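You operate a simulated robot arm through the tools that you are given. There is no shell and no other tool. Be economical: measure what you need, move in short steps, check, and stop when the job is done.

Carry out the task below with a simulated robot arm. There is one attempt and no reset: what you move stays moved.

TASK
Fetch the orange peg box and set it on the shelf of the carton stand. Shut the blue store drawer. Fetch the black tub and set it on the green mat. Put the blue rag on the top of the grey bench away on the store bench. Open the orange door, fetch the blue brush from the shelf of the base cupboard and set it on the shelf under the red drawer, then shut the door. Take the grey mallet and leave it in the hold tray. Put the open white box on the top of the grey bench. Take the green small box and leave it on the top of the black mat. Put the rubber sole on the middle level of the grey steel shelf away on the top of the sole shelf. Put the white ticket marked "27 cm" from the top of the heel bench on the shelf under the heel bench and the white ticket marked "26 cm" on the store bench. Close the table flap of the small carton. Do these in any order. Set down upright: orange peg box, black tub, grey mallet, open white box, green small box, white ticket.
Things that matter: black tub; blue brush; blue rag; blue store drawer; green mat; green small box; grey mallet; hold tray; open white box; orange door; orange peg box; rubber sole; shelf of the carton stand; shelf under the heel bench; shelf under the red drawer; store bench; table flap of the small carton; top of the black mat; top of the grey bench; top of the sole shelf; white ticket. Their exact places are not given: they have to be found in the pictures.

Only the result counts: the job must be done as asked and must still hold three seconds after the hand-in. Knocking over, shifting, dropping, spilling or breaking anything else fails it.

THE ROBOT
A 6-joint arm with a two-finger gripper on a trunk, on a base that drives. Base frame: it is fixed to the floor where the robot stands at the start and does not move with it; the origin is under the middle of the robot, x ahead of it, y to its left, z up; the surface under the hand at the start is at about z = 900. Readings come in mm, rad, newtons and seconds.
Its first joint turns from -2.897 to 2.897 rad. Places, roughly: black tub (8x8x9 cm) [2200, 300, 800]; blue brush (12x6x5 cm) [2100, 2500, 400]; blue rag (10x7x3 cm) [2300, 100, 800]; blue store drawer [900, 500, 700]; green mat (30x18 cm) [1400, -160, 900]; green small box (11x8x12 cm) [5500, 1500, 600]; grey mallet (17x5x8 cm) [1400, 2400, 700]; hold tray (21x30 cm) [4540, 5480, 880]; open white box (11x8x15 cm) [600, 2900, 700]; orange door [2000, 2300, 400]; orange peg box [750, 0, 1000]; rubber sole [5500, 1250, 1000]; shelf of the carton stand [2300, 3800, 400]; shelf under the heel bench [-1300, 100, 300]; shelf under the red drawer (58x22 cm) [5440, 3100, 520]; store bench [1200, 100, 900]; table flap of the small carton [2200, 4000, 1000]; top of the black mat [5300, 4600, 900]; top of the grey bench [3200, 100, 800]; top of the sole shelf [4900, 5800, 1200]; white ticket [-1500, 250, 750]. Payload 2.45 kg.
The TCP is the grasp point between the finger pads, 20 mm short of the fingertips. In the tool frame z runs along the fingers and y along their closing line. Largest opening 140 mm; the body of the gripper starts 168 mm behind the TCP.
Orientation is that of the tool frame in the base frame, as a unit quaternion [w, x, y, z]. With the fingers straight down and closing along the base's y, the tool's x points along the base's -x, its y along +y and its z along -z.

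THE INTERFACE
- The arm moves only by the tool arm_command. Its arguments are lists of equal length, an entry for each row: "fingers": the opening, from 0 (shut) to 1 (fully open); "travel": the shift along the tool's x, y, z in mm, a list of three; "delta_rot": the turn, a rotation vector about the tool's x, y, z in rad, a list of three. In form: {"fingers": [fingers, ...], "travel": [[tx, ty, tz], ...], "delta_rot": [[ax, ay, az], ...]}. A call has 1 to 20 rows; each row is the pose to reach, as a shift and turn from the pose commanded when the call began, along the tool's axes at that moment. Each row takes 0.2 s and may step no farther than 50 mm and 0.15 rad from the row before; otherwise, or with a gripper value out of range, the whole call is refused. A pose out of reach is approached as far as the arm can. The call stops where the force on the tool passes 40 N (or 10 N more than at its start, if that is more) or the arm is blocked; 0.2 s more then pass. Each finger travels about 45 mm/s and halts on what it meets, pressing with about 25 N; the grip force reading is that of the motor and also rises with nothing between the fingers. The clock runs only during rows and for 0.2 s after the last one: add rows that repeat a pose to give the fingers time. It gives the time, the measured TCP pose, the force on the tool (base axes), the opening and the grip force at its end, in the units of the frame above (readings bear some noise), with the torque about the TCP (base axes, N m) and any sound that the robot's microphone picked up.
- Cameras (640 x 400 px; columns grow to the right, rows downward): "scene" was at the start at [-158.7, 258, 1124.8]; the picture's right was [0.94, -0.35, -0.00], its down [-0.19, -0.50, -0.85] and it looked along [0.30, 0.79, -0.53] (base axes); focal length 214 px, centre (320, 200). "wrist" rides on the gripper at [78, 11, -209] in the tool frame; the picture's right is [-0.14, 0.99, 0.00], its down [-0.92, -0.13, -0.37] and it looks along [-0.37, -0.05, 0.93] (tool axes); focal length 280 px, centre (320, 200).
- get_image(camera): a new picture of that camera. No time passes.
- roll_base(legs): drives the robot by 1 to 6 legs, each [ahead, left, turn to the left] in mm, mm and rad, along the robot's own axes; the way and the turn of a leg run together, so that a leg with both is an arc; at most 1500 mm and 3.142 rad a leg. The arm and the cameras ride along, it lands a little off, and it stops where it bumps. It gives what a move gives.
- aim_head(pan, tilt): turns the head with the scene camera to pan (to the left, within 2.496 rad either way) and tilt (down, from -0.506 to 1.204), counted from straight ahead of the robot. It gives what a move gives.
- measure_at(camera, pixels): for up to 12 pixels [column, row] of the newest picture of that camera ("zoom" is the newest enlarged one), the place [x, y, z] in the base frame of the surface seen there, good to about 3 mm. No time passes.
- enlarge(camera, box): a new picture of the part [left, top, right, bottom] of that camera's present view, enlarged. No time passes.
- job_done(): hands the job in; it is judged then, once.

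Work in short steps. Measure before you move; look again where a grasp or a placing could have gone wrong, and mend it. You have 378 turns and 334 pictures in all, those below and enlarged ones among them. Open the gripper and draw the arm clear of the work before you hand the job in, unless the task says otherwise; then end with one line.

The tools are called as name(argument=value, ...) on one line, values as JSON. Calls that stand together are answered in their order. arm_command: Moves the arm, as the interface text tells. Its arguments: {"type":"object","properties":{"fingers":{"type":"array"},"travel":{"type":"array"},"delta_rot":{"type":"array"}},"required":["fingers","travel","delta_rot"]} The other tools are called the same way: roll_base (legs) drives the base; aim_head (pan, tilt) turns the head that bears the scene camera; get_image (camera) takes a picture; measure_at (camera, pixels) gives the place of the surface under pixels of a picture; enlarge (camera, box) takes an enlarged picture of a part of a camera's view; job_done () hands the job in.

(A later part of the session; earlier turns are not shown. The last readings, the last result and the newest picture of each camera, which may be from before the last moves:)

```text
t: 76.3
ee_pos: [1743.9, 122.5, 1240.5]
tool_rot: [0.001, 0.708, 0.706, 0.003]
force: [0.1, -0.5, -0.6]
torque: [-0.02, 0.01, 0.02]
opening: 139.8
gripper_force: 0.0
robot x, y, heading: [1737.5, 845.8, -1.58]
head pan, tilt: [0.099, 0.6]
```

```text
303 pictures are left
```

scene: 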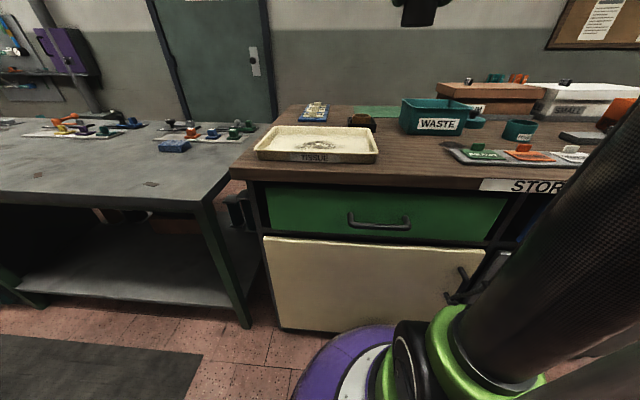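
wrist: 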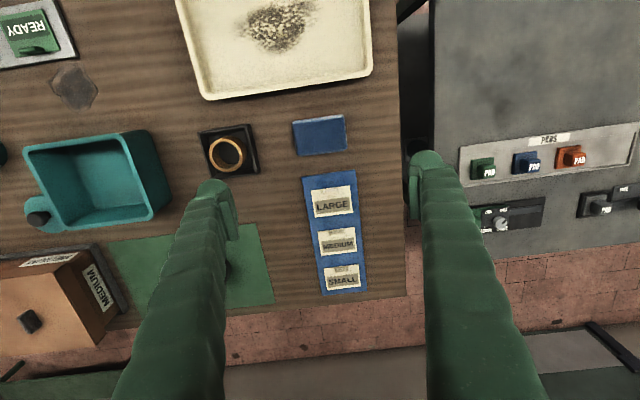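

The rag is on the store bench. Next the tickets: back off, turn toward −x and drive toward the heel bench.

roll_base(legs=[[-200, 0, 0], [0, 0, -1.56], [1500, 0, 0], [500, 0, 0]])

aim_head(pan=0.4, tilt=0.45)

get_image(camera="scene")

```text
t: 91.3
ee_pos: [-982.4, 975.8, 1238.7]
tool_rot: [0.003, 1.0, 0.014, 0.0]
force: [-0.6, -0.2, 0.1]
torque: [0.01, 0.02, 0.0]
opening: 139.8
gripper_force: 0.0
robot x, y, heading: [-261.3, 1001.5, -3.117]
head pan, tilt: [0.099, 0.6]
```

```text
t: 92.1
ee_pos: [-982.4, 975.6, 1238.8]
tool_rot: [0.002, 1.0, 0.014, 0.001]
force: [-0.2, 0.9, 0.1]
torque: [0.0, -0.01, -0.03]
opening: 140.0
gripper_force: 0.1
robot x, y, heading: [-261.8, 1003.8, -3.122]
head pan, tilt: [0.4, 0.45]
```

```text
302 pictures are left
```

scene: 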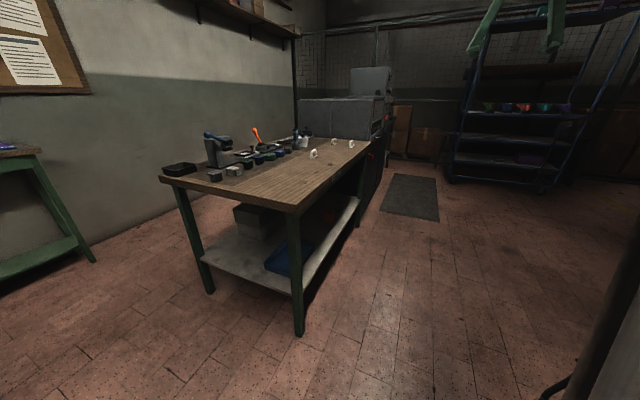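

The heel bench with its lower shelf is in view. I enlarge and measure it.

enlarge(camera="scene", box=[150, 110, 400, 300])

measure_at(camera="scene", pixels=[[298, 207], [162, 178], [370, 150], [295, 290], [208, 258], [355, 200], [285, 270], [313, 152], [332, 140], [350, 142], [280, 185], [250, 265]])

```text
2.11 times, centred on (275, 205) of scene
```

zoom: 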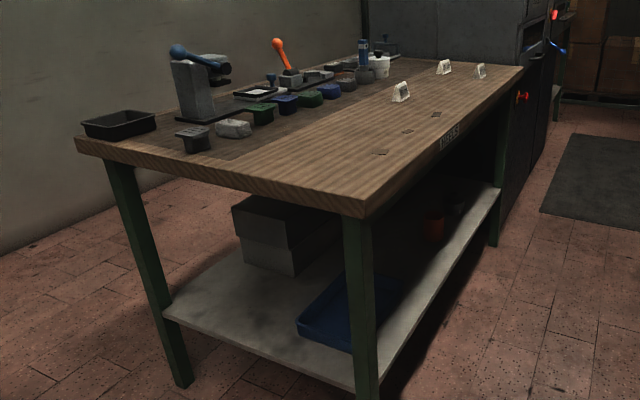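

```text
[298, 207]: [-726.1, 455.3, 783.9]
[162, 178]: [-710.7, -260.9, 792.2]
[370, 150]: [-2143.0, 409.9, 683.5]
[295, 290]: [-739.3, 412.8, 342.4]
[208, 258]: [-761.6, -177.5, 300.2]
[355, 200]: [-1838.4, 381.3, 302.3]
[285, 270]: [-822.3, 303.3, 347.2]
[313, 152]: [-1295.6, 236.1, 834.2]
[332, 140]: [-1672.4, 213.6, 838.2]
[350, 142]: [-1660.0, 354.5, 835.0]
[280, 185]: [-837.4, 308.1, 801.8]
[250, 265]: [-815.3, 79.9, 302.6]
```

Three tickets stand on the top near (−1296,236), (−1672,214), (−1660,354). I drive alongside and face the bench to read them.

roll_base(legs=[[1150, 0, 0], [0, 0, 1.56]])

aim_head(pan=0.0, tilt=0.7)

get_image(camera="scene")

get_image(camera="wrist")

```text
t: 101.9
ee_pos: [-1379.2, 251.9, 1239.1]
tool_rot: [0.001, 0.688, 0.726, 0.002]
force: [0.9, 0.4, 0.4]
torque: [0.02, -0.01, 0.02]
opening: 140.0
gripper_force: 0.1
robot x, y, heading: [-1429.3, 979.1, -1.518]
head pan, tilt: [0.4, 0.45]
```

```text
t: 102.8
ee_pos: [-1378.1, 252.0, 1238.9]
tool_rot: [0.001, 0.688, 0.726, 0.002]
force: [-0.4, 0.5, -0.1]
torque: [0.0, -0.02, -0.01]
opening: 140.0
gripper_force: 0.2
robot x, y, heading: [-1426.9, 975.4, -1.52]
head pan, tilt: [0.0, 0.7]
```

```text
300 pictures are left
```

scene: 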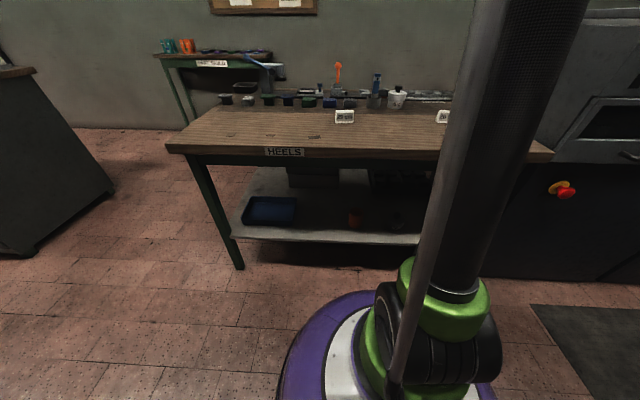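

```text
299 pictures are left
```

wrist: 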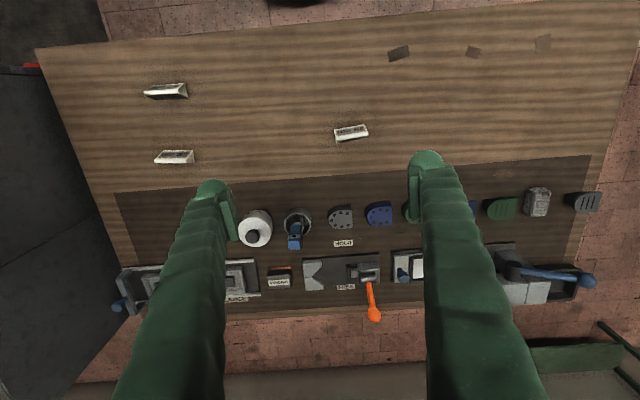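

I enlarge the visible tickets in the scene picture to read them, and move the view on the hidden ones.

enlarge(camera="scene", box=[300, 90, 470, 140])

enlarge(camera="wrist", box=[130, 70, 390, 180])

enlarge(camera="scene", box=[220, 140, 440, 260])

```text
3.76 times, centred on (385, 115) of scene
```

zoom: 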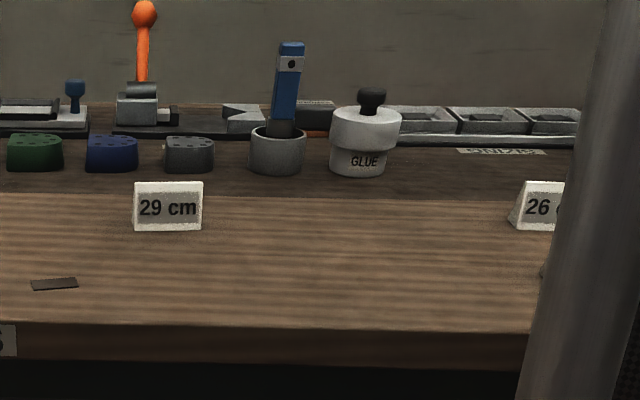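

```text
2.46 times, centred on (260, 125) of wrist
```

zoom: 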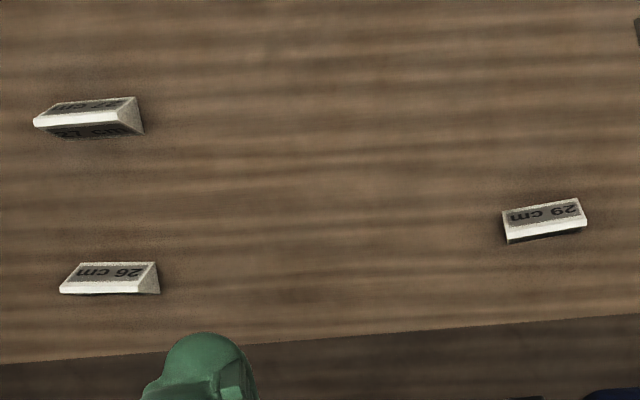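

```text
2.91 times, centred on (330, 200) of scene
```

zoom: 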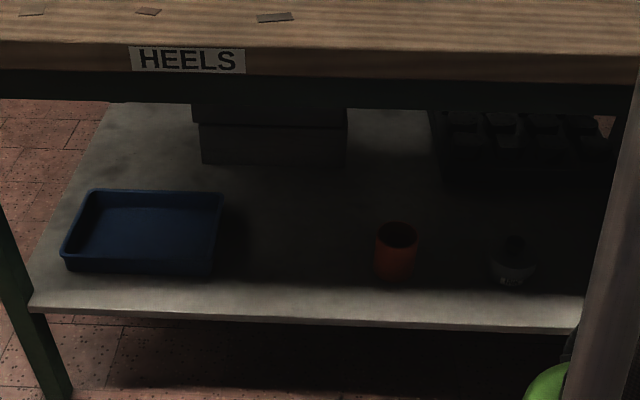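

The front ticket (y≈354) must be the "27 cm", the rear one reads "26 cm". I measure them and the free shelf space.

measure_at(camera="zoom", pixels=[[300, 280], [300, 240], [300, 312], [378, 270], [416, 270], [222, 260], [300, 200], [500, 270], [190, 60], [190, 95]])

enlarge(camera="wrist", box=[135, 75, 205, 175])

```text
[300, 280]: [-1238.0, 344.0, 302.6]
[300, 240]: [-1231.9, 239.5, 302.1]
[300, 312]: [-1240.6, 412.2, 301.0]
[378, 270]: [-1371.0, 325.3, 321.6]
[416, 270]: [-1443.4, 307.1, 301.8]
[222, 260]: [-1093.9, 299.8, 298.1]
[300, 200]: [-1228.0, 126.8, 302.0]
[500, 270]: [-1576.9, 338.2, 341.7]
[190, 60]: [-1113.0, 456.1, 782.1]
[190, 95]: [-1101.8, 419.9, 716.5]
```

```text
4.00 times, centred on (170, 125) of wrist
```

zoom: 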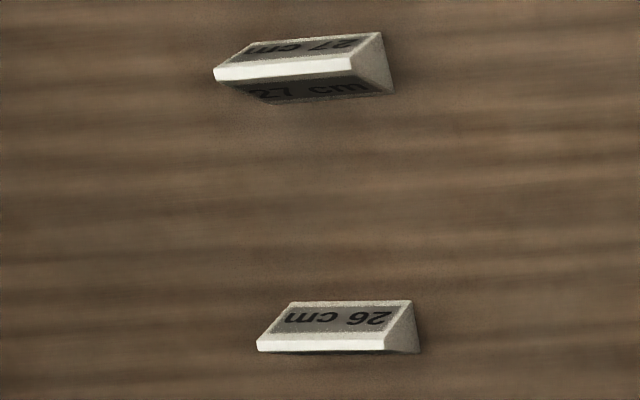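

Labels confirmed. I measure the 27 cm ticket's edges.

measure_at(camera="zoom", pixels=[[218, 74], [350, 64], [372, 60], [388, 88], [378, 36], [250, 45], [285, 70], [260, 346], [384, 346], [418, 350], [408, 305], [320, 345]])

```text
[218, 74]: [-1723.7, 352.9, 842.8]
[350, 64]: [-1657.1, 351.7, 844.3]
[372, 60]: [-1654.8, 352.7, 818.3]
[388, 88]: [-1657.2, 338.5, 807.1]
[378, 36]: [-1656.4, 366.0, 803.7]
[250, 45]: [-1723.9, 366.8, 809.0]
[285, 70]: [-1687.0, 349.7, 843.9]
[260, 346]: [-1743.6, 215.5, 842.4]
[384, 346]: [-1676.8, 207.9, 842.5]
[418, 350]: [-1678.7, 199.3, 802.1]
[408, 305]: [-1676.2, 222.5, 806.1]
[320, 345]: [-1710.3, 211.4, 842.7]
```

27 cm ticket centre ≈(−1690,353), ridge z 844; 26 cm centre ≈(−1710,211). I shift the base right to line up with the ticket.

roll_base(legs=[[0, -262, -0.05]])

get_image(camera="wrist")

```text
t: 104.6
ee_pos: [-1679.9, 243.5, 1238.2]
tool_rot: [0.001, 0.704, 0.71, 0.002]
force: [0.1, -0.1, 0.0]
torque: [-0.01, -0.04, -0.02]
opening: 139.9
gripper_force: 0.0
robot x, y, heading: [-1694.5, 962.8, -1.567]
head pan, tilt: [0.0, 0.7]
```

```text
294 pictures are left
```

wrist: 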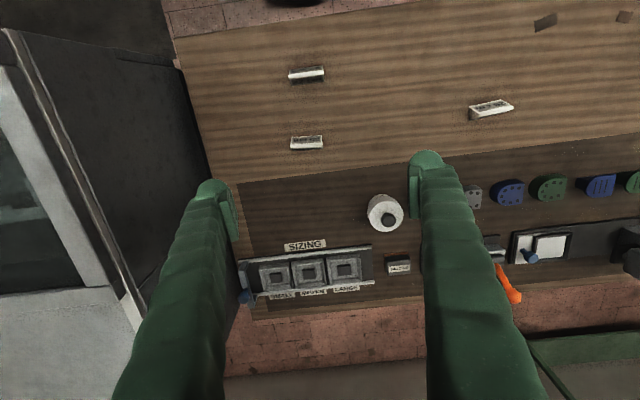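

I tilt the tool 0.7 rad (fingers pointing away and down) and hover above the 27 cm ticket.

arm_command(fingers=[1, 1, 1, 1, 1, 1, 1, 1], travel=[[16, -2, 42], [32, -4, 84], [48, -6, 126], [64, -8, 168], [80, -10, 210], [96, -10, 252], [109, -10, 290], [109, -10, 298]], delta_rot=[[0, -0.14, 0], [0, -0.28, 0], [0, -0.42, 0], [0, -0.56, 0], [0, -0.7, 0], [0, -0.7, 0], [0, -0.7, 0], [0, -0.7, 0]])

get_image(camera="wrist")

```text
t: 106.4
ee_pos: [-1686.9, 353.0, 941.4]
tool_rot: [0.245, 0.662, 0.666, -0.24]
force: [0.0, 0.3, 0.3]
torque: [0.0, 0.03, 0.0]
opening: 139.7
gripper_force: 0.1
robot x, y, heading: [-1690.9, 968.4, -1.57]
head pan, tilt: [0.0, 0.7]
```

```text
293 pictures are left
```

wrist: 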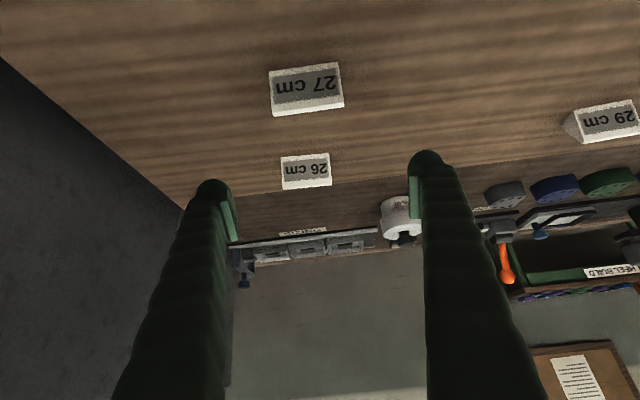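

Tilted hover is right. Descend vertically to z≈830 and grip the ticket ends.

arm_command(fingers=[1, 1, 1, 0.75, 0.5, 0, 0, 0, 0], travel=[[26, -3, 31], [52, -3, 62], [71, -3, 85], [71, -3, 85], [71, -3, 85], [71, -3, 85], [71, -3, 85], [71, -3, 85], [71, -3, 85]], delta_rot=[[0, 0, 0], [0, 0, 0], [0, 0, 0], [0, 0, 0], [0, 0, 0], [0, 0, 0], [0, 0, 0], [0, 0, 0], [0, 0, 0]])

get_image(camera="wrist")

```text
t: 108.4
ee_pos: [-1693.1, 352.5, 829.8]
tool_rot: [0.245, 0.663, 0.666, -0.24]
force: [-0.7, -0.8, 2.2]
torque: [-0.02, 0.03, -0.02]
opening: 68.9
gripper_force: 24.6
robot x, y, heading: [-1696.2, 966.6, -1.57]
head pan, tilt: [0.0, 0.7]
```

```text
292 pictures are left
```

wrist: 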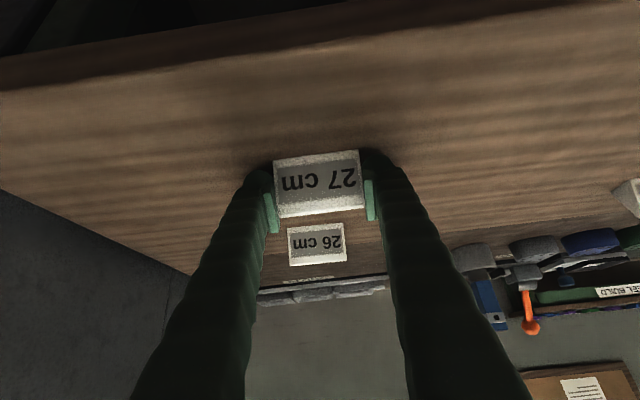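

The ticket is held (68.9 mm). Lift, back the base off and strafe left to x≈−1243.

arm_command(fingers=[0, 0, 0], travel=[[-20, 0, -24], [-40, 0, -48], [-64, 0, -76]], delta_rot=[[0, 0, 0], [0, 0, 0], [0, 0, 0]])

roll_base(legs=[[-240, 0, 0], [0, 450, 0]])

```text
t: 109.2
ee_pos: [-1690.8, 351.5, 932.4]
tool_rot: [0.244, 0.663, 0.666, -0.239]
force: [0.2, 0.7, -0.2]
torque: [0.01, -0.01, 0.02]
opening: 68.7
gripper_force: 25.0
robot x, y, heading: [-1694.7, 966.5, -1.566]
head pan, tilt: [0.0, 0.7]
```

```text
t: 113.3
ee_pos: [-1244.8, 600.1, 931.0]
tool_rot: [0.246, 0.661, 0.668, -0.239]
force: [0.6, -0.1, -0.2]
torque: [0.0, 0.02, 0.03]
opening: 68.7
gripper_force: 24.8
robot x, y, heading: [-1248.8, 1216.4, -1.565]
head pan, tilt: [0.0, 0.7]
```

Lower vertically by 550 mm in front of the shelf (outside the top's edge at y 455).

arm_command(fingers=[0, 0, 0, 0, 0, 0, 0, 0, 0, 0, 0, 0], travel=[[29.6, 0, 35.1], [59.2, 0, 70.2], [88.8, 0, 105.4], [118.3, 0, 140.5], [147.9, 0, 175.6], [177.5, 0, 210.8], [207, 0, 245.9], [236.7, 0, 281], [266, 0, 316], [295.8, 0, 351], [325, 0, 386.4], [352, 0, 418]], delta_rot=[[0, 0, 0], [0, 0, 0], [0, 0, 0], [0, 0, 0], [0, 0, 0], [0, 0, 0], [0, 0, 0], [0, 0, 0], [0, 0, 0], [0, 0, 0], [0, 0, 0], [0, 0, 0]])

aim_head(pan=0.25, tilt=0.75)

get_image(camera="scene")

get_image(camera="wrist")

```text
t: 115.9
ee_pos: [-1245.5, 552.9, 522.6]
tool_rot: [0.243, 0.662, 0.668, -0.236]
force: [-0.3, 0.0, 1.0]
torque: [0.01, 0.0, -0.02]
opening: 68.7
gripper_force: 24.9
out of reach, approached as far as the arm can: row 9, 10, 11, 12
robot x, y, heading: [-1255.3, 1215.3, -1.566]
head pan, tilt: [0.0, 0.7]
```

```text
t: 116.7
ee_pos: [-1246.0, 552.9, 522.3]
tool_rot: [0.243, 0.662, 0.668, -0.237]
force: [0.1, -0.6, 0.6]
torque: [0.02, -0.01, -0.02]
opening: 68.5
gripper_force: 25.2
robot x, y, heading: [-1252.6, 1214.8, -1.566]
head pan, tilt: [0.25, 0.75]
```

```text
291 pictures are left
```

scene: 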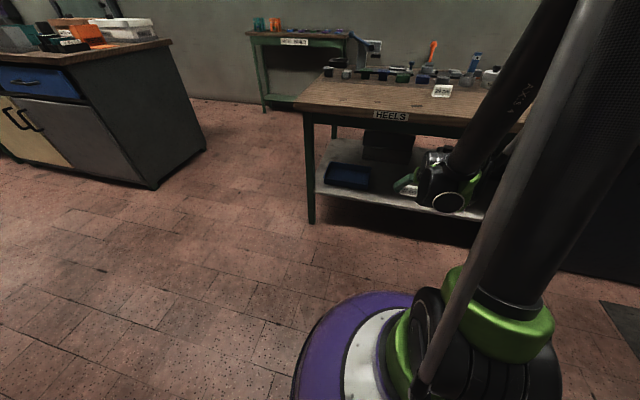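

```text
290 pictures are left
```

wrist: 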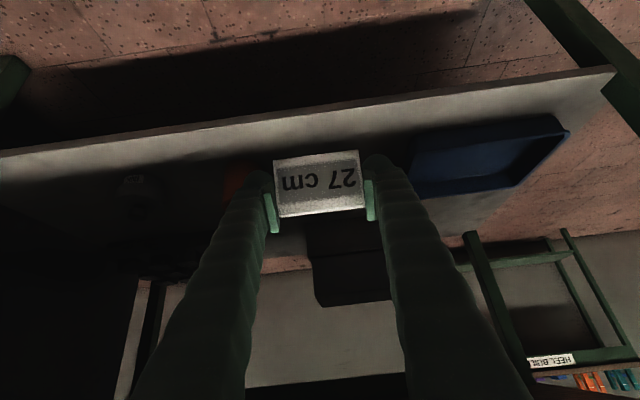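

The arm cannot get below z≈540 tilted at this distance. I test how low it reaches with the tool more upright and closer in.

arm_command(fingers=[0, 0, 0, 0, 0, 0], travel=[[38, 0, -32], [76, 0, -64], [107, 0, -52], [138, 0, -40], [169, 0, -27], [200, 0, -15]], delta_rot=[[0, 0.14, 0], [0, 0.28, 0], [0, 0.42, 0], [0, 0.56, 0], [0, 0.7, 0], [0, 0.7, 0]])

```text
t: 118.1
ee_pos: [-1241.9, 706.4, 427.9]
tool_rot: [0.0, 0.704, 0.711, 0.003]
force: [0.5, 0.8, 1.3]
torque: [-0.01, -0.03, 0.02]
opening: 68.6
gripper_force: 25.1
out of reach, approached as far as the arm can: row 6
robot x, y, heading: [-1248.0, 1211.9, -1.564]
head pan, tilt: [0.25, 0.75]
```

Lower limit here is z≈428. I back off and test whether farther out gives more depth.

roll_base(legs=[[-350, 0, 0]])

arm_command(fingers=[0, 0, 0, 0, 0, 0, 0, 0], travel=[[-45, 0, 0], [-90, 0, 0], [-135, 0, 0], [-180, 0, 0], [-180, 0, 40], [-180, 0, 80], [-180, 0, 120], [-180, 0, 120]], delta_rot=[[0, 0, 0], [0, 0, 0], [0, 0, 0], [0, 0, 0], [0, 0, 0], [0, 0, 0], [0, 0, 0], [0, 0, 0]])

get_image(camera="scene")

```text
t: 120.4
ee_pos: [-1245.4, 1058.1, 428.2]
tool_rot: [0.001, 0.704, 0.71, 0.002]
force: [-0.3, 0.0, 0.3]
torque: [-0.03, -0.01, -0.02]
opening: 68.6
gripper_force: 25.7
robot x, y, heading: [-1251.1, 1562.0, -1.562]
head pan, tilt: [0.25, 0.75]
```

```text
t: 122.2
ee_pos: [-1243.0, 879.4, 304.3]
tool_rot: [0.0, 0.703, 0.711, 0.002]
force: [0.2, 1.0, 0.6]
torque: [0.01, -0.01, 0.01]
opening: 68.9
gripper_force: 25.5
robot x, y, heading: [-1251.0, 1561.9, -1.57]
head pan, tilt: [0.25, 0.75]
```

```text
289 pictures are left
```

scene: 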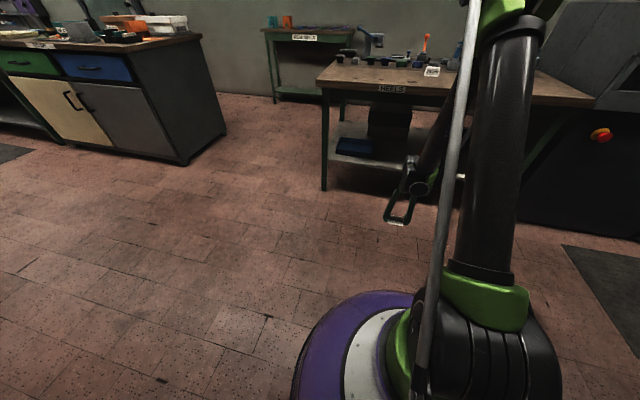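

The shoulder is low, so farther out is better. I extend to d≈850 with the 0.7 tilt at z≈400.

arm_command(fingers=[0, 0, 0, 0, 0, 0], travel=[[-30, 0, -30], [-60, 0, -60], [-95, 0, -80], [-130, 0, -95], [-167, 0, -96], [-167, 0, -96]], delta_rot=[[0, -0.14, 0], [0, -0.28, 0], [0, -0.42, 0], [0, -0.56, 0], [0, -0.7, 0], [0, -0.7, 0]])

aim_head(pan=0.1, tilt=0.6)

get_image(camera="scene")

```text
t: 123.6
ee_pos: [-1241.4, 711.6, 403.3]
tool_rot: [0.245, 0.662, 0.667, -0.24]
force: [-0.4, 0.7, -1.1]
torque: [0.0, 0.05, -0.01]
opening: 68.8
gripper_force: 24.8
robot x, y, heading: [-1251.6, 1565.0, -1.561]
head pan, tilt: [0.25, 0.75]
```

```text
t: 124.3
ee_pos: [-1241.8, 711.9, 403.1]
tool_rot: [0.245, 0.661, 0.667, -0.239]
force: [-0.5, -0.9, -0.8]
torque: [0.03, -0.06, 0.0]
opening: 68.9
gripper_force: 24.7
robot x, y, heading: [-1251.6, 1564.3, -1.563]
head pan, tilt: [0.099, 0.6]
```

```text
288 pictures are left
```

scene: 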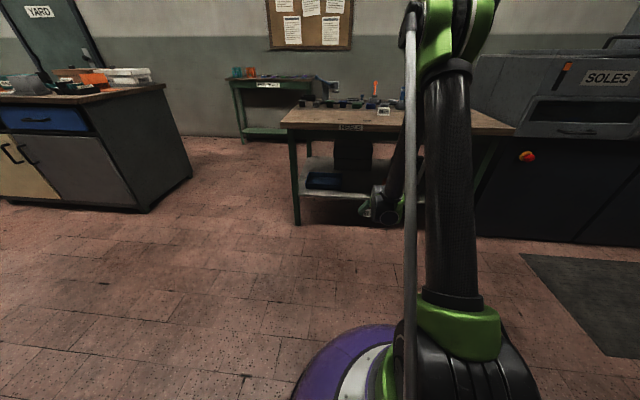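

Pose attained. Drive ahead 370 mm to bring the ticket over the shelf.

roll_base(legs=[[365, 0, 0]])

get_image(camera="wrist")

```text
t: 126.6
ee_pos: [-1236.5, 344.7, 403.8]
tool_rot: [0.246, 0.66, 0.669, -0.238]
force: [0.4, 0.3, -0.3]
torque: [-0.02, -0.01, -0.02]
opening: 68.7
gripper_force: 24.5
robot x, y, heading: [-1250.9, 1196.3, -1.559]
head pan, tilt: [0.099, 0.6]
```

```text
287 pictures are left
```

wrist: 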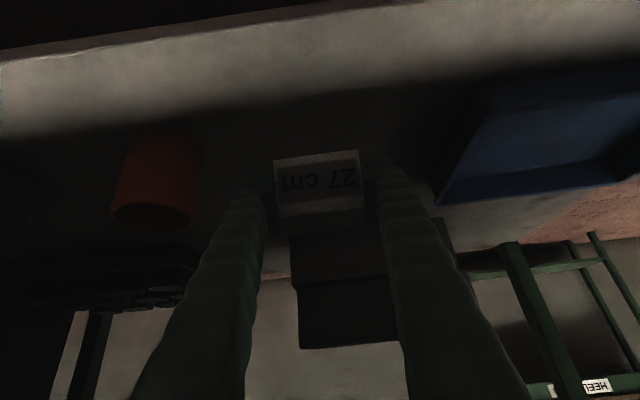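

Lower 72 mm onto the shelf and release.

arm_command(fingers=[0, 0, 0, 0.6, 0.7, 0.8, 0.8], travel=[[20, 0, 24], [38, 0, 45], [46, 0, 54.5], [46, 0, 54.5], [46, 0, 54.5], [46, 0, 54.5], [46, 0, 54.5]], delta_rot=[[0, 0, 0], [0, 0, 0], [0, 0, 0], [0, 0, 0], [0, 0, 0], [0, 0, 0], [0, 0, 0]])

get_image(camera="wrist")

```text
t: 128.2
ee_pos: [-1233.8, 308.7, 364.2]
tool_rot: [0.244, 0.661, 0.669, -0.237]
force: [0.1, -0.6, 0.4]
torque: [0.02, 0.01, 0.0]
opening: 112.1
gripper_force: 0.1
out of reach, approached as far as the arm can: row 1, 2, 3, 4, 5, 6, 7
robot x, y, heading: [-1250.4, 1195.5, -1.558]
head pan, tilt: [0.099, 0.6]
```

```text
286 pictures are left
```

wrist: 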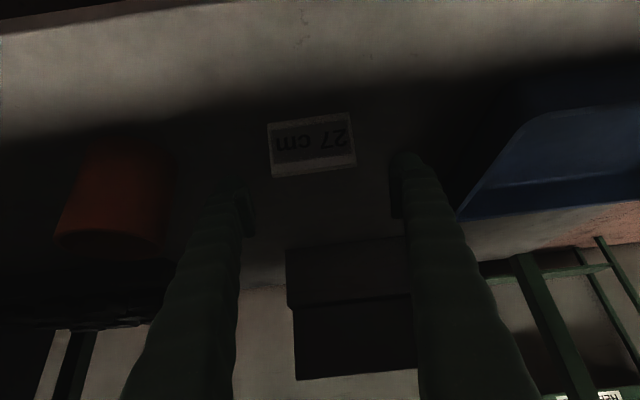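

The arm fell short and the ticket dropped about 30 mm. I look at how it landed.

enlarge(camera="wrist", box=[240, 90, 400, 200])

measure_at(camera="zoom", pixels=[[120, 130], [440, 110], [450, 240], [130, 310], [280, 280], [280, 200], [280, 110], [280, 330]])

```text
3.64 times, centred on (320, 145) of wrist
```

zoom: 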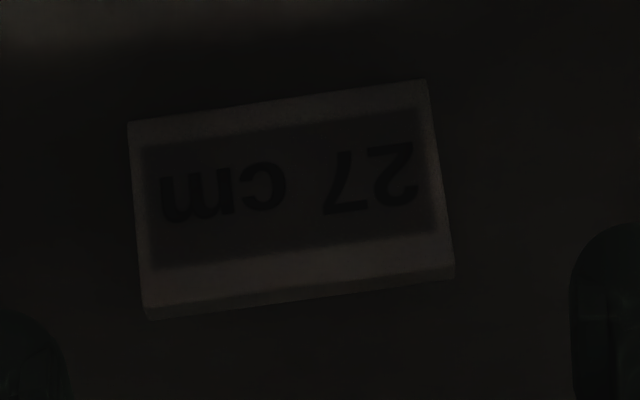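

```text
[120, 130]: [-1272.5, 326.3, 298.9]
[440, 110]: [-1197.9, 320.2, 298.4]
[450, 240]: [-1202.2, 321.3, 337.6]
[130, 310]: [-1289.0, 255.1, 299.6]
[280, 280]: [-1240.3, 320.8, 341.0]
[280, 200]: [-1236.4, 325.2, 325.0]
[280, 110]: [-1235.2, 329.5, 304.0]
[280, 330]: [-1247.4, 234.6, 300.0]
```

It stands upright (ridge z 341, front face leaning as before). I lift a little and back off.

arm_command(fingers=[0.9, 1], travel=[[-20, 0, -24], [-40, 0, -48]], delta_rot=[[0, 0, 0], [0, 0, 0]])

roll_base(legs=[[-330, 0, 0]])

get_image(camera="wrist")

```text
t: 128.8
ee_pos: [-1232.6, 310.1, 426.8]
tool_rot: [0.245, 0.661, 0.669, -0.238]
force: [-0.6, 0.1, 1.0]
torque: [0.03, 0.0, 0.01]
opening: 139.9
gripper_force: 0.1
robot x, y, heading: [-1248.2, 1197.8, -1.562]
head pan, tilt: [0.099, 0.6]
```

```text
t: 131.0
ee_pos: [-1237.6, 644.0, 427.4]
tool_rot: [0.245, 0.661, 0.668, -0.239]
force: [-0.8, 0.0, -0.4]
torque: [-0.01, 0.0, 0.0]
opening: 140.1
gripper_force: 0.0
robot x, y, heading: [-1254.7, 1529.7, -1.564]
head pan, tilt: [0.099, 0.6]
```

```text
284 pictures are left
```

wrist: 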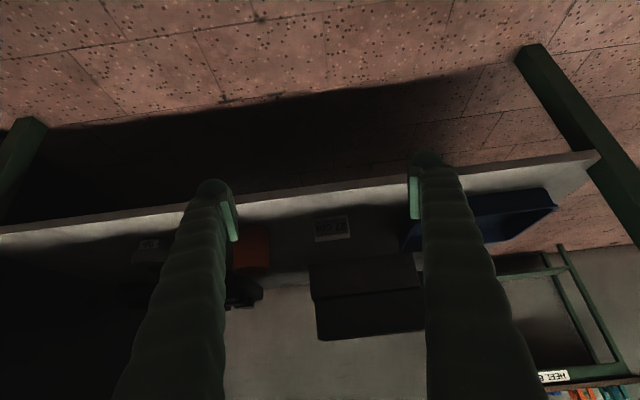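

The ticket stands fine on the shelf. I straighten and raise the arm, then line up with the 26 cm ticket.

arm_command(fingers=[1, 1, 1, 1, 1, 1, 1, 1, 1, 1, 1, 1, 1, 1, 1, 1], travel=[[-21, 0, -41], [-42, 0, -82], [-64, 0, -124], [-85, 0, -165], [-106, 0, -206], [-127, 0, -247], [-149, 0, -288], [-170, 0, -330], [-191, 0, -371], [-212, 0, -412], [-234, 0, -453], [-255, 0, -494], [-276, 0, -536], [-297, 0, -577], [-319, 0, -618], [-340, 0, -659]], delta_rot=[[0, 0, 0], [0, 0, 0], [0, 0, 0], [0, 0.1, 0], [0, 0.2, 0], [0, 0.3, 0], [0, 0.4, 0], [0, 0.5, 0], [0, 0.6, 0], [0, 0.7, 0], [0, 0.7, 0], [0, 0.7, 0], [0, 0.7, 0], [0, 0.7, 0], [0, 0.7, 0], [0, 0.7, 0]])

roll_base(legs=[[0, -470, 0], [595, 0, 0]])

get_image(camera="wrist")

```text
t: 134.4
ee_pos: [-1243.9, 802.2, 1152.6]
tool_rot: [0.001, 0.702, 0.712, 0.002]
force: [0.4, 0.8, 0.3]
torque: [0.02, -0.01, -0.02]
opening: 140.1
gripper_force: 0.0
robot x, y, heading: [-1254.4, 1531.7, -1.564]
head pan, tilt: [0.099, 0.6]
```

```text
t: 140.2
ee_pos: [-1711.1, 208.7, 1153.3]
tool_rot: [0.001, 0.705, 0.71, 0.003]
force: [0.4, 0.2, 0.3]
torque: [0.01, 0.05, -0.03]
opening: 140.3
gripper_force: 0.0
robot x, y, heading: [-1716.4, 943.4, -1.567]
head pan, tilt: [0.099, 0.6]
```

```text
283 pictures are left
```

wrist: 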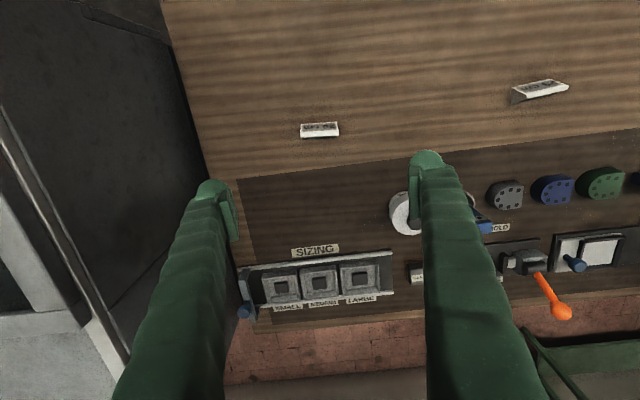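

Aligned over the 26 cm ticket. Descend to z≈827 and grip.

arm_command(fingers=[1, 1, 1, 1, 1, 1, 1, 1, 0.6, 0, 0, 0, 0], travel=[[2, 0, 45], [2, 0, 90], [2, 0, 135], [2, 0, 180], [2, 0, 225], [2, 0, 270], [2, 0, 310], [2, 0, 326], [2, 0, 326], [2, 0, 326], [2, 0, 326], [2, 0, 326], [2, 0, 326]], delta_rot=[[0, 0, 0], [0, 0, 0], [0, 0, 0], [0, 0, 0], [0, 0, 0], [0, 0, 0], [0, 0, 0], [0, 0, 0], [0, 0, 0], [0, 0, 0], [0, 0, 0], [0, 0, 0], [0, 0, 0]])

get_image(camera="wrist")

```text
t: 143.0
ee_pos: [-1710.4, 215.1, 825.9]
tool_rot: [0.001, 0.704, 0.71, 0.003]
force: [0.8, -1.0, -0.9]
torque: [0.02, 0.01, 0.02]
opening: 71.1
gripper_force: 24.9
robot x, y, heading: [-1714.5, 938.2, -1.569]
head pan, tilt: [0.099, 0.6]
```

```text
282 pictures are left
```

wrist: 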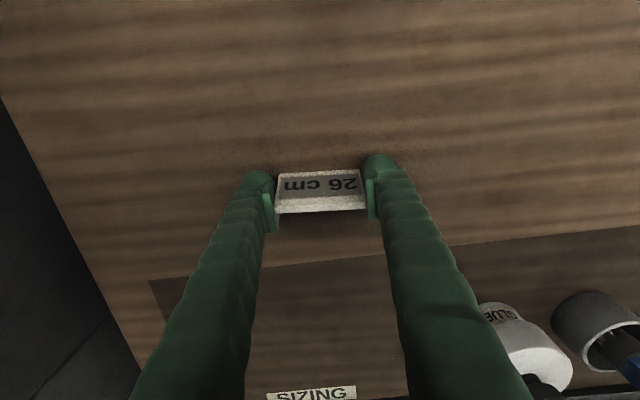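

Held (71 mm). Lift, back 150 mm and strafe along to x≈1475 before the store bench.

arm_command(fingers=[0, 0, 0, 0, 0, 0, 0, 0, 0], travel=[[0, 0, -20], [0, 0, -60], [0, 0, -105], [0, 0, -150], [0, 0, -195], [0, 0, -240], [0, 0, -285], [0, 0, -330], [0, 0, -375]], delta_rot=[[0, 0, 0], [0, 0, 0], [0, 0, 0], [0, 0, 0], [0, 0, 0], [0, 0, 0], [0, 0, 0], [0, 0, 0], [0, 0, 0]])

roll_base(legs=[[-150, 0, 0], [0, 1500, 0], [0, 1500, 0], [0, 180, 0]])

get_image(camera="wrist")

```text
t: 145.0
ee_pos: [-1712.1, 209.4, 1202.1]
tool_rot: [0.002, 0.705, 0.709, 0.003]
force: [-0.1, 0.5, -1.4]
torque: [0.0, 0.04, 0.0]
opening: 70.6
gripper_force: 25.1
robot x, y, heading: [-1717.1, 939.6, -1.565]
head pan, tilt: [0.099, 0.6]
```

```text
t: 161.5
ee_pos: [1468.2, 385.3, 1202.6]
tool_rot: [0.001, 0.705, 0.709, 0.002]
force: [0.2, -0.3, 0.3]
torque: [-0.01, 0.01, 0.01]
opening: 69.9
gripper_force: 25.1
robot x, y, heading: [1464.3, 1110.5, -1.569]
head pan, tilt: [0.099, 0.6]
```

```text
281 pictures are left
```

wrist: 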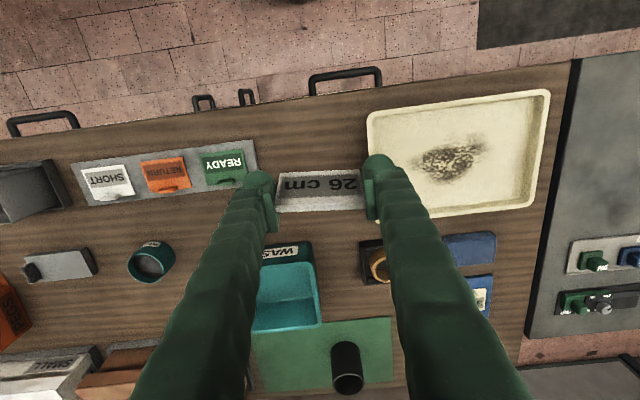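

I measure the free gap between the READY plate and the tissue tray.

measure_at(camera="wrist", pixels=[[252, 145], [258, 165], [368, 120], [375, 160], [310, 110], [310, 150], [262, 125], [340, 90]])

```text
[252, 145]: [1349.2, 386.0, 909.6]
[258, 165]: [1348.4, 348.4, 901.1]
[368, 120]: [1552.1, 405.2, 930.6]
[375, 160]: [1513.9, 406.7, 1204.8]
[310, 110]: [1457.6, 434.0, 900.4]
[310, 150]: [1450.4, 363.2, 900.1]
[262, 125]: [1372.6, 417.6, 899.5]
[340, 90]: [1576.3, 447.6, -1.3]
```

The gap spans x 1350–1552. I lower the ticket at (1452,370), not releasing yet.

arm_command(fingers=[0, 0, 0, 0, 0, 0, 0], travel=[[-15, -16, 40], [-15, -16, 85], [-15, -16, 130], [-15, -16, 175], [-15, -16, 220], [-15, -16, 260], [-15, -16, 276]], delta_rot=[[0, 0, 0], [0, 0, 0], [0, 0, 0], [0, 0, 0], [0, 0, 0], [0, 0, 0], [0, 0, 0]])

arm_command(fingers=[0.6, 0.7, 0.72, 0.72, 0.72, 0.72, 0.72, 0.72, 1, 1], travel=[[0, 0, 0], [0, 0, 0], [0, 0, 0], [0, 0, -40], [0, 0, -85], [0, 0, -130], [0, 0, -175], [0, 0, -220], [0, 0, -265], [0, 0, -300]], delta_rot=[[0, 0, 0], [0, 0, 0], [0, 0, 0], [0, 0, 0], [0, 0, 0], [0, 0, 0], [0, 0, 0], [0, 0, 0], [0, 0, 0], [0, 0, 0]])

get_image(camera="wrist")

```text
t: 163.1
ee_pos: [1452.9, 368.1, 927.1]
tool_rot: [0.001, 0.705, 0.709, 0.003]
force: [0.4, -2.2, 15.3]
torque: [-0.06, 0.6, 0.09]
opening: 70.5
gripper_force: 25.1
robot x, y, heading: [1469.2, 1108.8, -1.568]
head pan, tilt: [0.099, 0.6]
```

```text
t: 165.3
ee_pos: [1454.0, 369.1, 1228.0]
tool_rot: [0.001, 0.705, 0.71, 0.003]
force: [-0.5, -0.7, 0.1]
torque: [0.0, 0.01, -0.01]
opening: 140.1
gripper_force: 0.1
robot x, y, heading: [1461.7, 1110.1, -1.564]
head pan, tilt: [0.099, 0.6]
```

```text
280 pictures are left
```

wrist: 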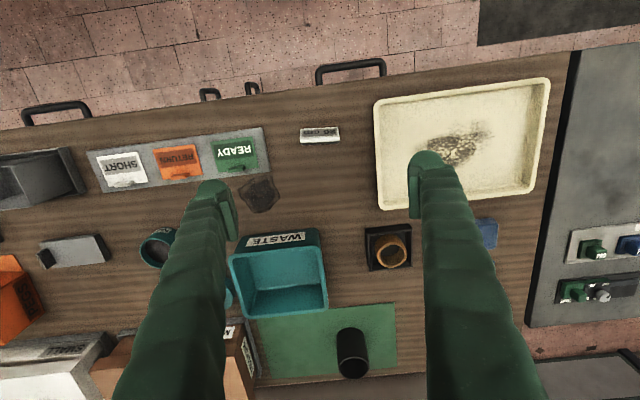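

The 26 cm ticket stands on the store bench. Before fetching the peg box I scout the other side by panning the head.

aim_head(pan=2.49, tilt=0.3)

get_image(camera="scene")

aim_head(pan=-2.49, tilt=0.3)

get_image(camera="scene")

```text
t: 167.5
ee_pos: [1452.1, 367.8, 1226.9]
tool_rot: [0.002, 0.705, 0.709, 0.002]
force: [0.8, -0.3, 0.6]
torque: [-0.01, 0.04, 0.02]
opening: 139.9
gripper_force: 0.0
robot x, y, heading: [1463.9, 1114.9, -1.565]
head pan, tilt: [2.491, 0.3]
```

```text
279 pictures are left
```

scene: 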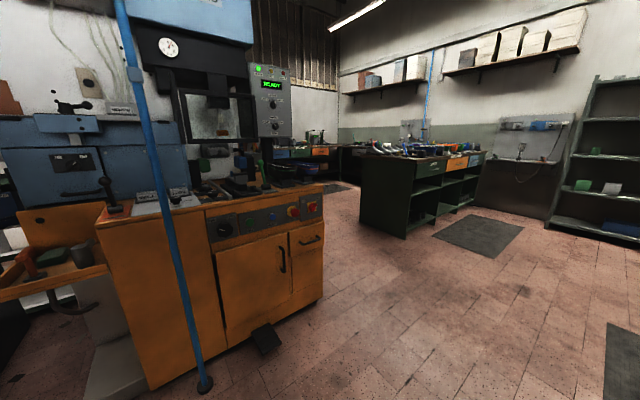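

```text
t: 171.4
ee_pos: [1452.9, 368.3, 1227.6]
tool_rot: [0.001, 0.704, 0.71, 0.003]
force: [0.9, -0.1, 0.7]
torque: [-0.02, -0.02, 0.01]
opening: 140.2
gripper_force: 0.0
robot x, y, heading: [1462.7, 1111.2, -1.566]
head pan, tilt: [-2.491, 0.3]
```

```text
278 pictures are left
```

scene: 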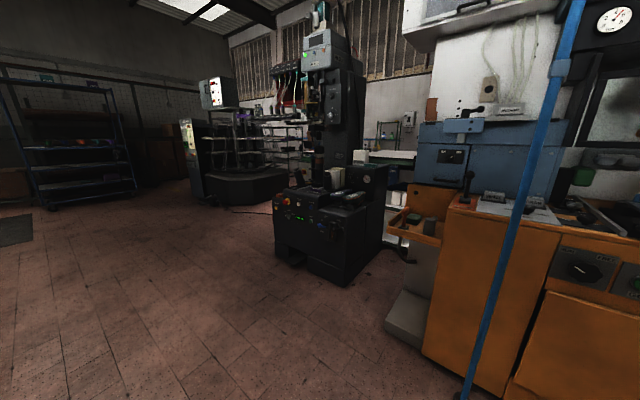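

I measure the blue pole, the orange machine's door and tray, and the white box.

measure_at(camera="scene", pixels=[[468, 395], [530, 200], [360, 157], [410, 222], [345, 230], [300, 230], [440, 260], [395, 200], [390, 155], [240, 190]])

enlarge(camera="scene", box=[260, 120, 480, 260])

```text
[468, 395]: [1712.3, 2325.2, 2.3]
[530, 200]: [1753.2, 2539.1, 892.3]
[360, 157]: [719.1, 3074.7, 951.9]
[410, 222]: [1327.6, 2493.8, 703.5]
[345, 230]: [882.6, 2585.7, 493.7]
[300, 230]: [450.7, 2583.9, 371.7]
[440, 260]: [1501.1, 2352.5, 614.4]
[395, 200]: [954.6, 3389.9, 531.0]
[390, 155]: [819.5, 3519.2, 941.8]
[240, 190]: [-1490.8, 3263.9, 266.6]
```

```text
2.86 times, centred on (370, 190) of scene
```

zoom: 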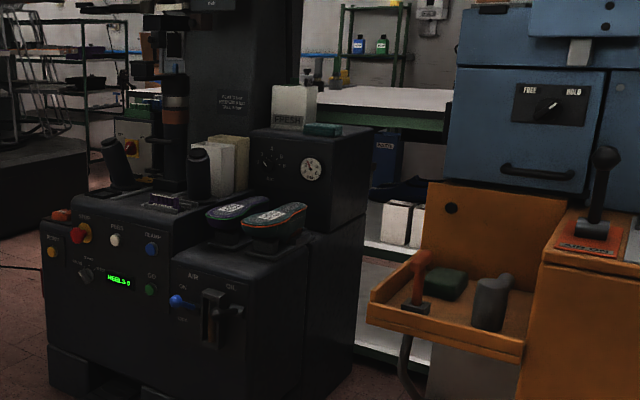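

Mallet lies in the orange machine's side tray. I now go round the orange machine to scout the carton stand (and its flap).

roll_base(legs=[[-250, 0, 0], [0, 0, 1.57], [1500, 0, 0]])

aim_head(pan=1.2, tilt=0.3)

get_image(camera="scene")

aim_head(pan=0.2, tilt=0.3)

get_image(camera="scene")

```text
t: 184.0
ee_pos: [3701.3, 1333.2, 1227.4]
tool_rot: [-0.001, 0.001, 1.0, 0.003]
force: [0.7, -0.3, 0.2]
torque: [0.0, 0.0, -0.03]
opening: 140.0
gripper_force: 0.0
robot x, y, heading: [2958.3, 1354.4, -0.006]
head pan, tilt: [-2.491, 0.3]
```

```text
t: 187.1
ee_pos: [3701.0, 1333.8, 1227.1]
tool_rot: [-0.001, 0.001, 1.0, 0.003]
force: [0.4, 0.2, 0.1]
torque: [-0.01, 0.02, -0.04]
opening: 139.9
gripper_force: 0.0
robot x, y, heading: [2955.5, 1350.6, -0.005]
head pan, tilt: [1.201, 0.3]
```

```text
276 pictures are left
```

scene: 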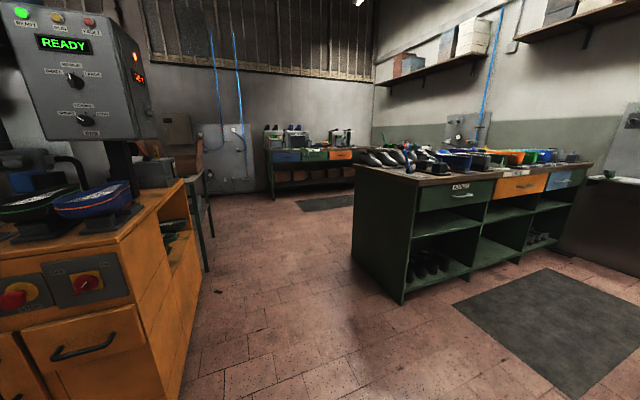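

```text
t: 188.4
ee_pos: [3701.1, 1334.0, 1226.2]
tool_rot: [0.0, 0.0, 1.0, 0.003]
force: [0.3, -0.4, -0.1]
torque: [-0.01, 0.02, -0.03]
opening: 140.1
gripper_force: 0.1
robot x, y, heading: [2957.3, 1354.3, -0.004]
head pan, tilt: [0.201, 0.3]
```

```text
275 pictures are left
```

scene: 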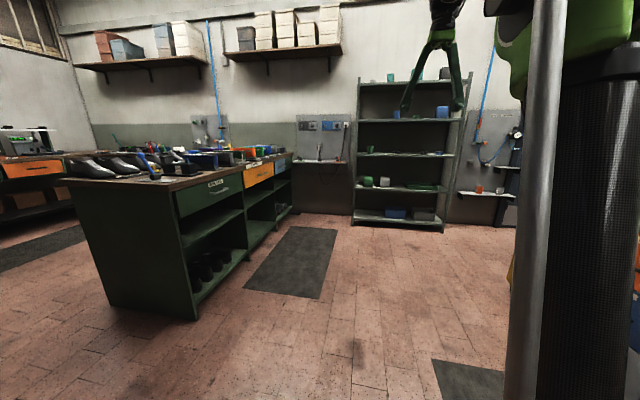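

I measure the green-dark bench and steel shelf for navigation.

measure_at(camera="scene", pixels=[[195, 315], [110, 300], [290, 205], [355, 222], [440, 230], [365, 181], [430, 113], [60, 180], [295, 155], [30, 170]])

enlarge(camera="scene", box=[330, 60, 480, 240])

```text
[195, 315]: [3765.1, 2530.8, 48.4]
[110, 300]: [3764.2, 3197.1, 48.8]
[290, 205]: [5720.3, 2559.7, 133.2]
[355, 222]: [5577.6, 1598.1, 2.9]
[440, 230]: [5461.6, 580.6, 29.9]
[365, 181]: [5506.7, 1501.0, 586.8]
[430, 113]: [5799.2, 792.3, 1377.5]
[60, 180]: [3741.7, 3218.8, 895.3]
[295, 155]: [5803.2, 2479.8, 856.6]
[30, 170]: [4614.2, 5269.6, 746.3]
```

```text
2.22 times, centred on (405, 150) of scene
```

zoom: 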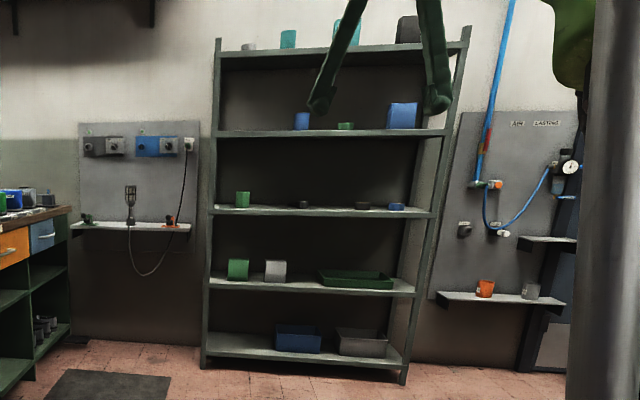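

I drive into the corridor between the orange machine and the island, heading +y.

roll_base(legs=[[270, 0, 0], [0, 0, 1.575], [1400, 0, 0]])

aim_head(pan=0.7, tilt=0.4)

get_image(camera="scene")

```text
t: 200.7
ee_pos: [3257.9, 3498.7, 1226.6]
tool_rot: [0.003, 0.707, -0.707, -0.002]
force: [0.0, 0.2, -0.8]
torque: [-0.01, 0.0, 0.0]
opening: 139.9
gripper_force: 0.0
robot x, y, heading: [3238.8, 2754.4, 1.566]
head pan, tilt: [0.201, 0.3]
```

```text
t: 201.7
ee_pos: [3257.9, 3498.3, 1226.8]
tool_rot: [0.003, 0.708, -0.707, -0.001]
force: [0.7, 0.6, -0.4]
torque: [-0.02, -0.01, -0.02]
opening: 140.0
gripper_force: 0.1
robot x, y, heading: [3237.6, 2752.9, 1.566]
head pan, tilt: [0.7, 0.4]
```

```text
273 pictures are left
```

scene: 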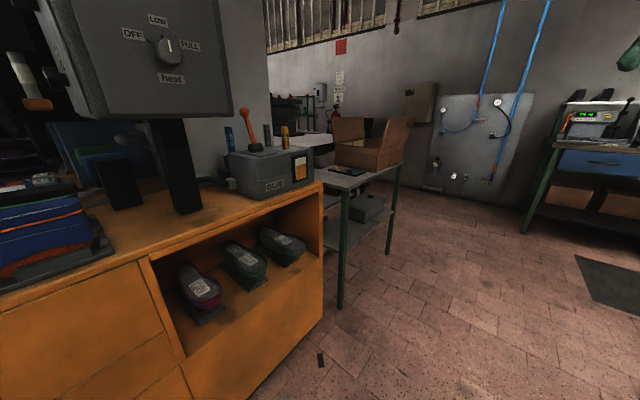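

Now I see the carton stand at (370,190) with a small open carton on top. I move on past it for a closer look.

measure_at(camera="scene", pixels=[[340, 185], [405, 165], [345, 300], [388, 250], [370, 205], [310, 340], [360, 150], [345, 130], [395, 130], [325, 190]])

enlarge(camera="scene", box=[280, 90, 440, 320])

```text
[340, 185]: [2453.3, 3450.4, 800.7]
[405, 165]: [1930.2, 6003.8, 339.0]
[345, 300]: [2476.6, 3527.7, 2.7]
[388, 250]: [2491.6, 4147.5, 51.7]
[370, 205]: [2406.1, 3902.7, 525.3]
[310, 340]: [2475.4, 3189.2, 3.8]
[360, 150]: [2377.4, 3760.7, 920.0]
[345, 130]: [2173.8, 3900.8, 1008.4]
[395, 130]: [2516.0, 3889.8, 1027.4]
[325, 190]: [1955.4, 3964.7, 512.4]
```

```text
1.74 times, centred on (360, 205) of scene
```

zoom: 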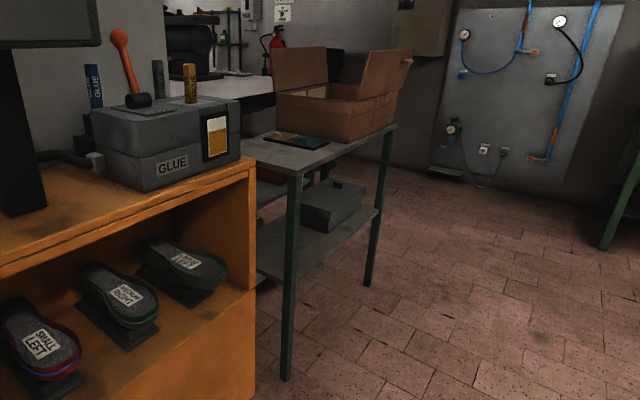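

Stand spans x≤2490, y 3520–4150, top z 800. I drive to face it from +x.

roll_base(legs=[[1100, -50, 0], [0, 0, 1.57]])

aim_head(pan=-0.1, tilt=0.6)

get_image(camera="scene")

get_image(camera="wrist")

```text
t: 211.1
ee_pos: [2543.6, 3877.3, 1226.5]
tool_rot: [0.002, 1.0, 0.002, 0.001]
force: [-0.6, 0.9, 0.1]
torque: [-0.01, 0.01, 0.01]
opening: 140.2
gripper_force: 0.2
robot x, y, heading: [3286.5, 3863.2, -3.143]
head pan, tilt: [0.7, 0.4]
```

```text
t: 212.3
ee_pos: [2542.0, 3876.4, 1225.7]
tool_rot: [0.003, 1.0, 0.003, 0.002]
force: [0.5, -0.1, 0.2]
torque: [0.02, -0.02, -0.03]
opening: 140.1
gripper_force: 0.1
robot x, y, heading: [3285.9, 3863.2, -3.143]
head pan, tilt: [-0.099, 0.6]
```

```text
271 pictures are left
```

scene: 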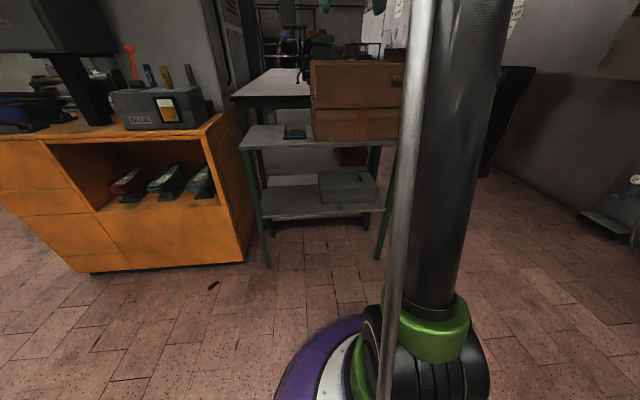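

```text
270 pictures are left
```

wrist: 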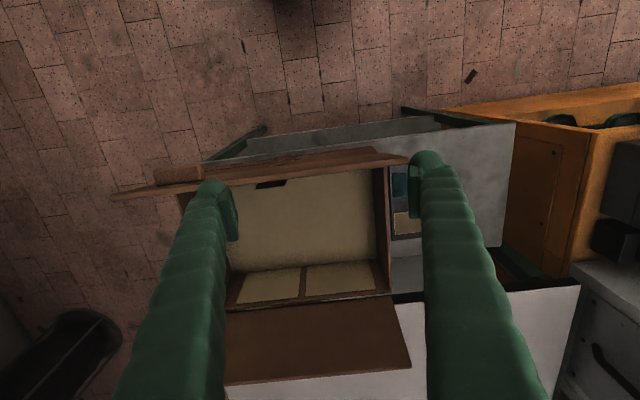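

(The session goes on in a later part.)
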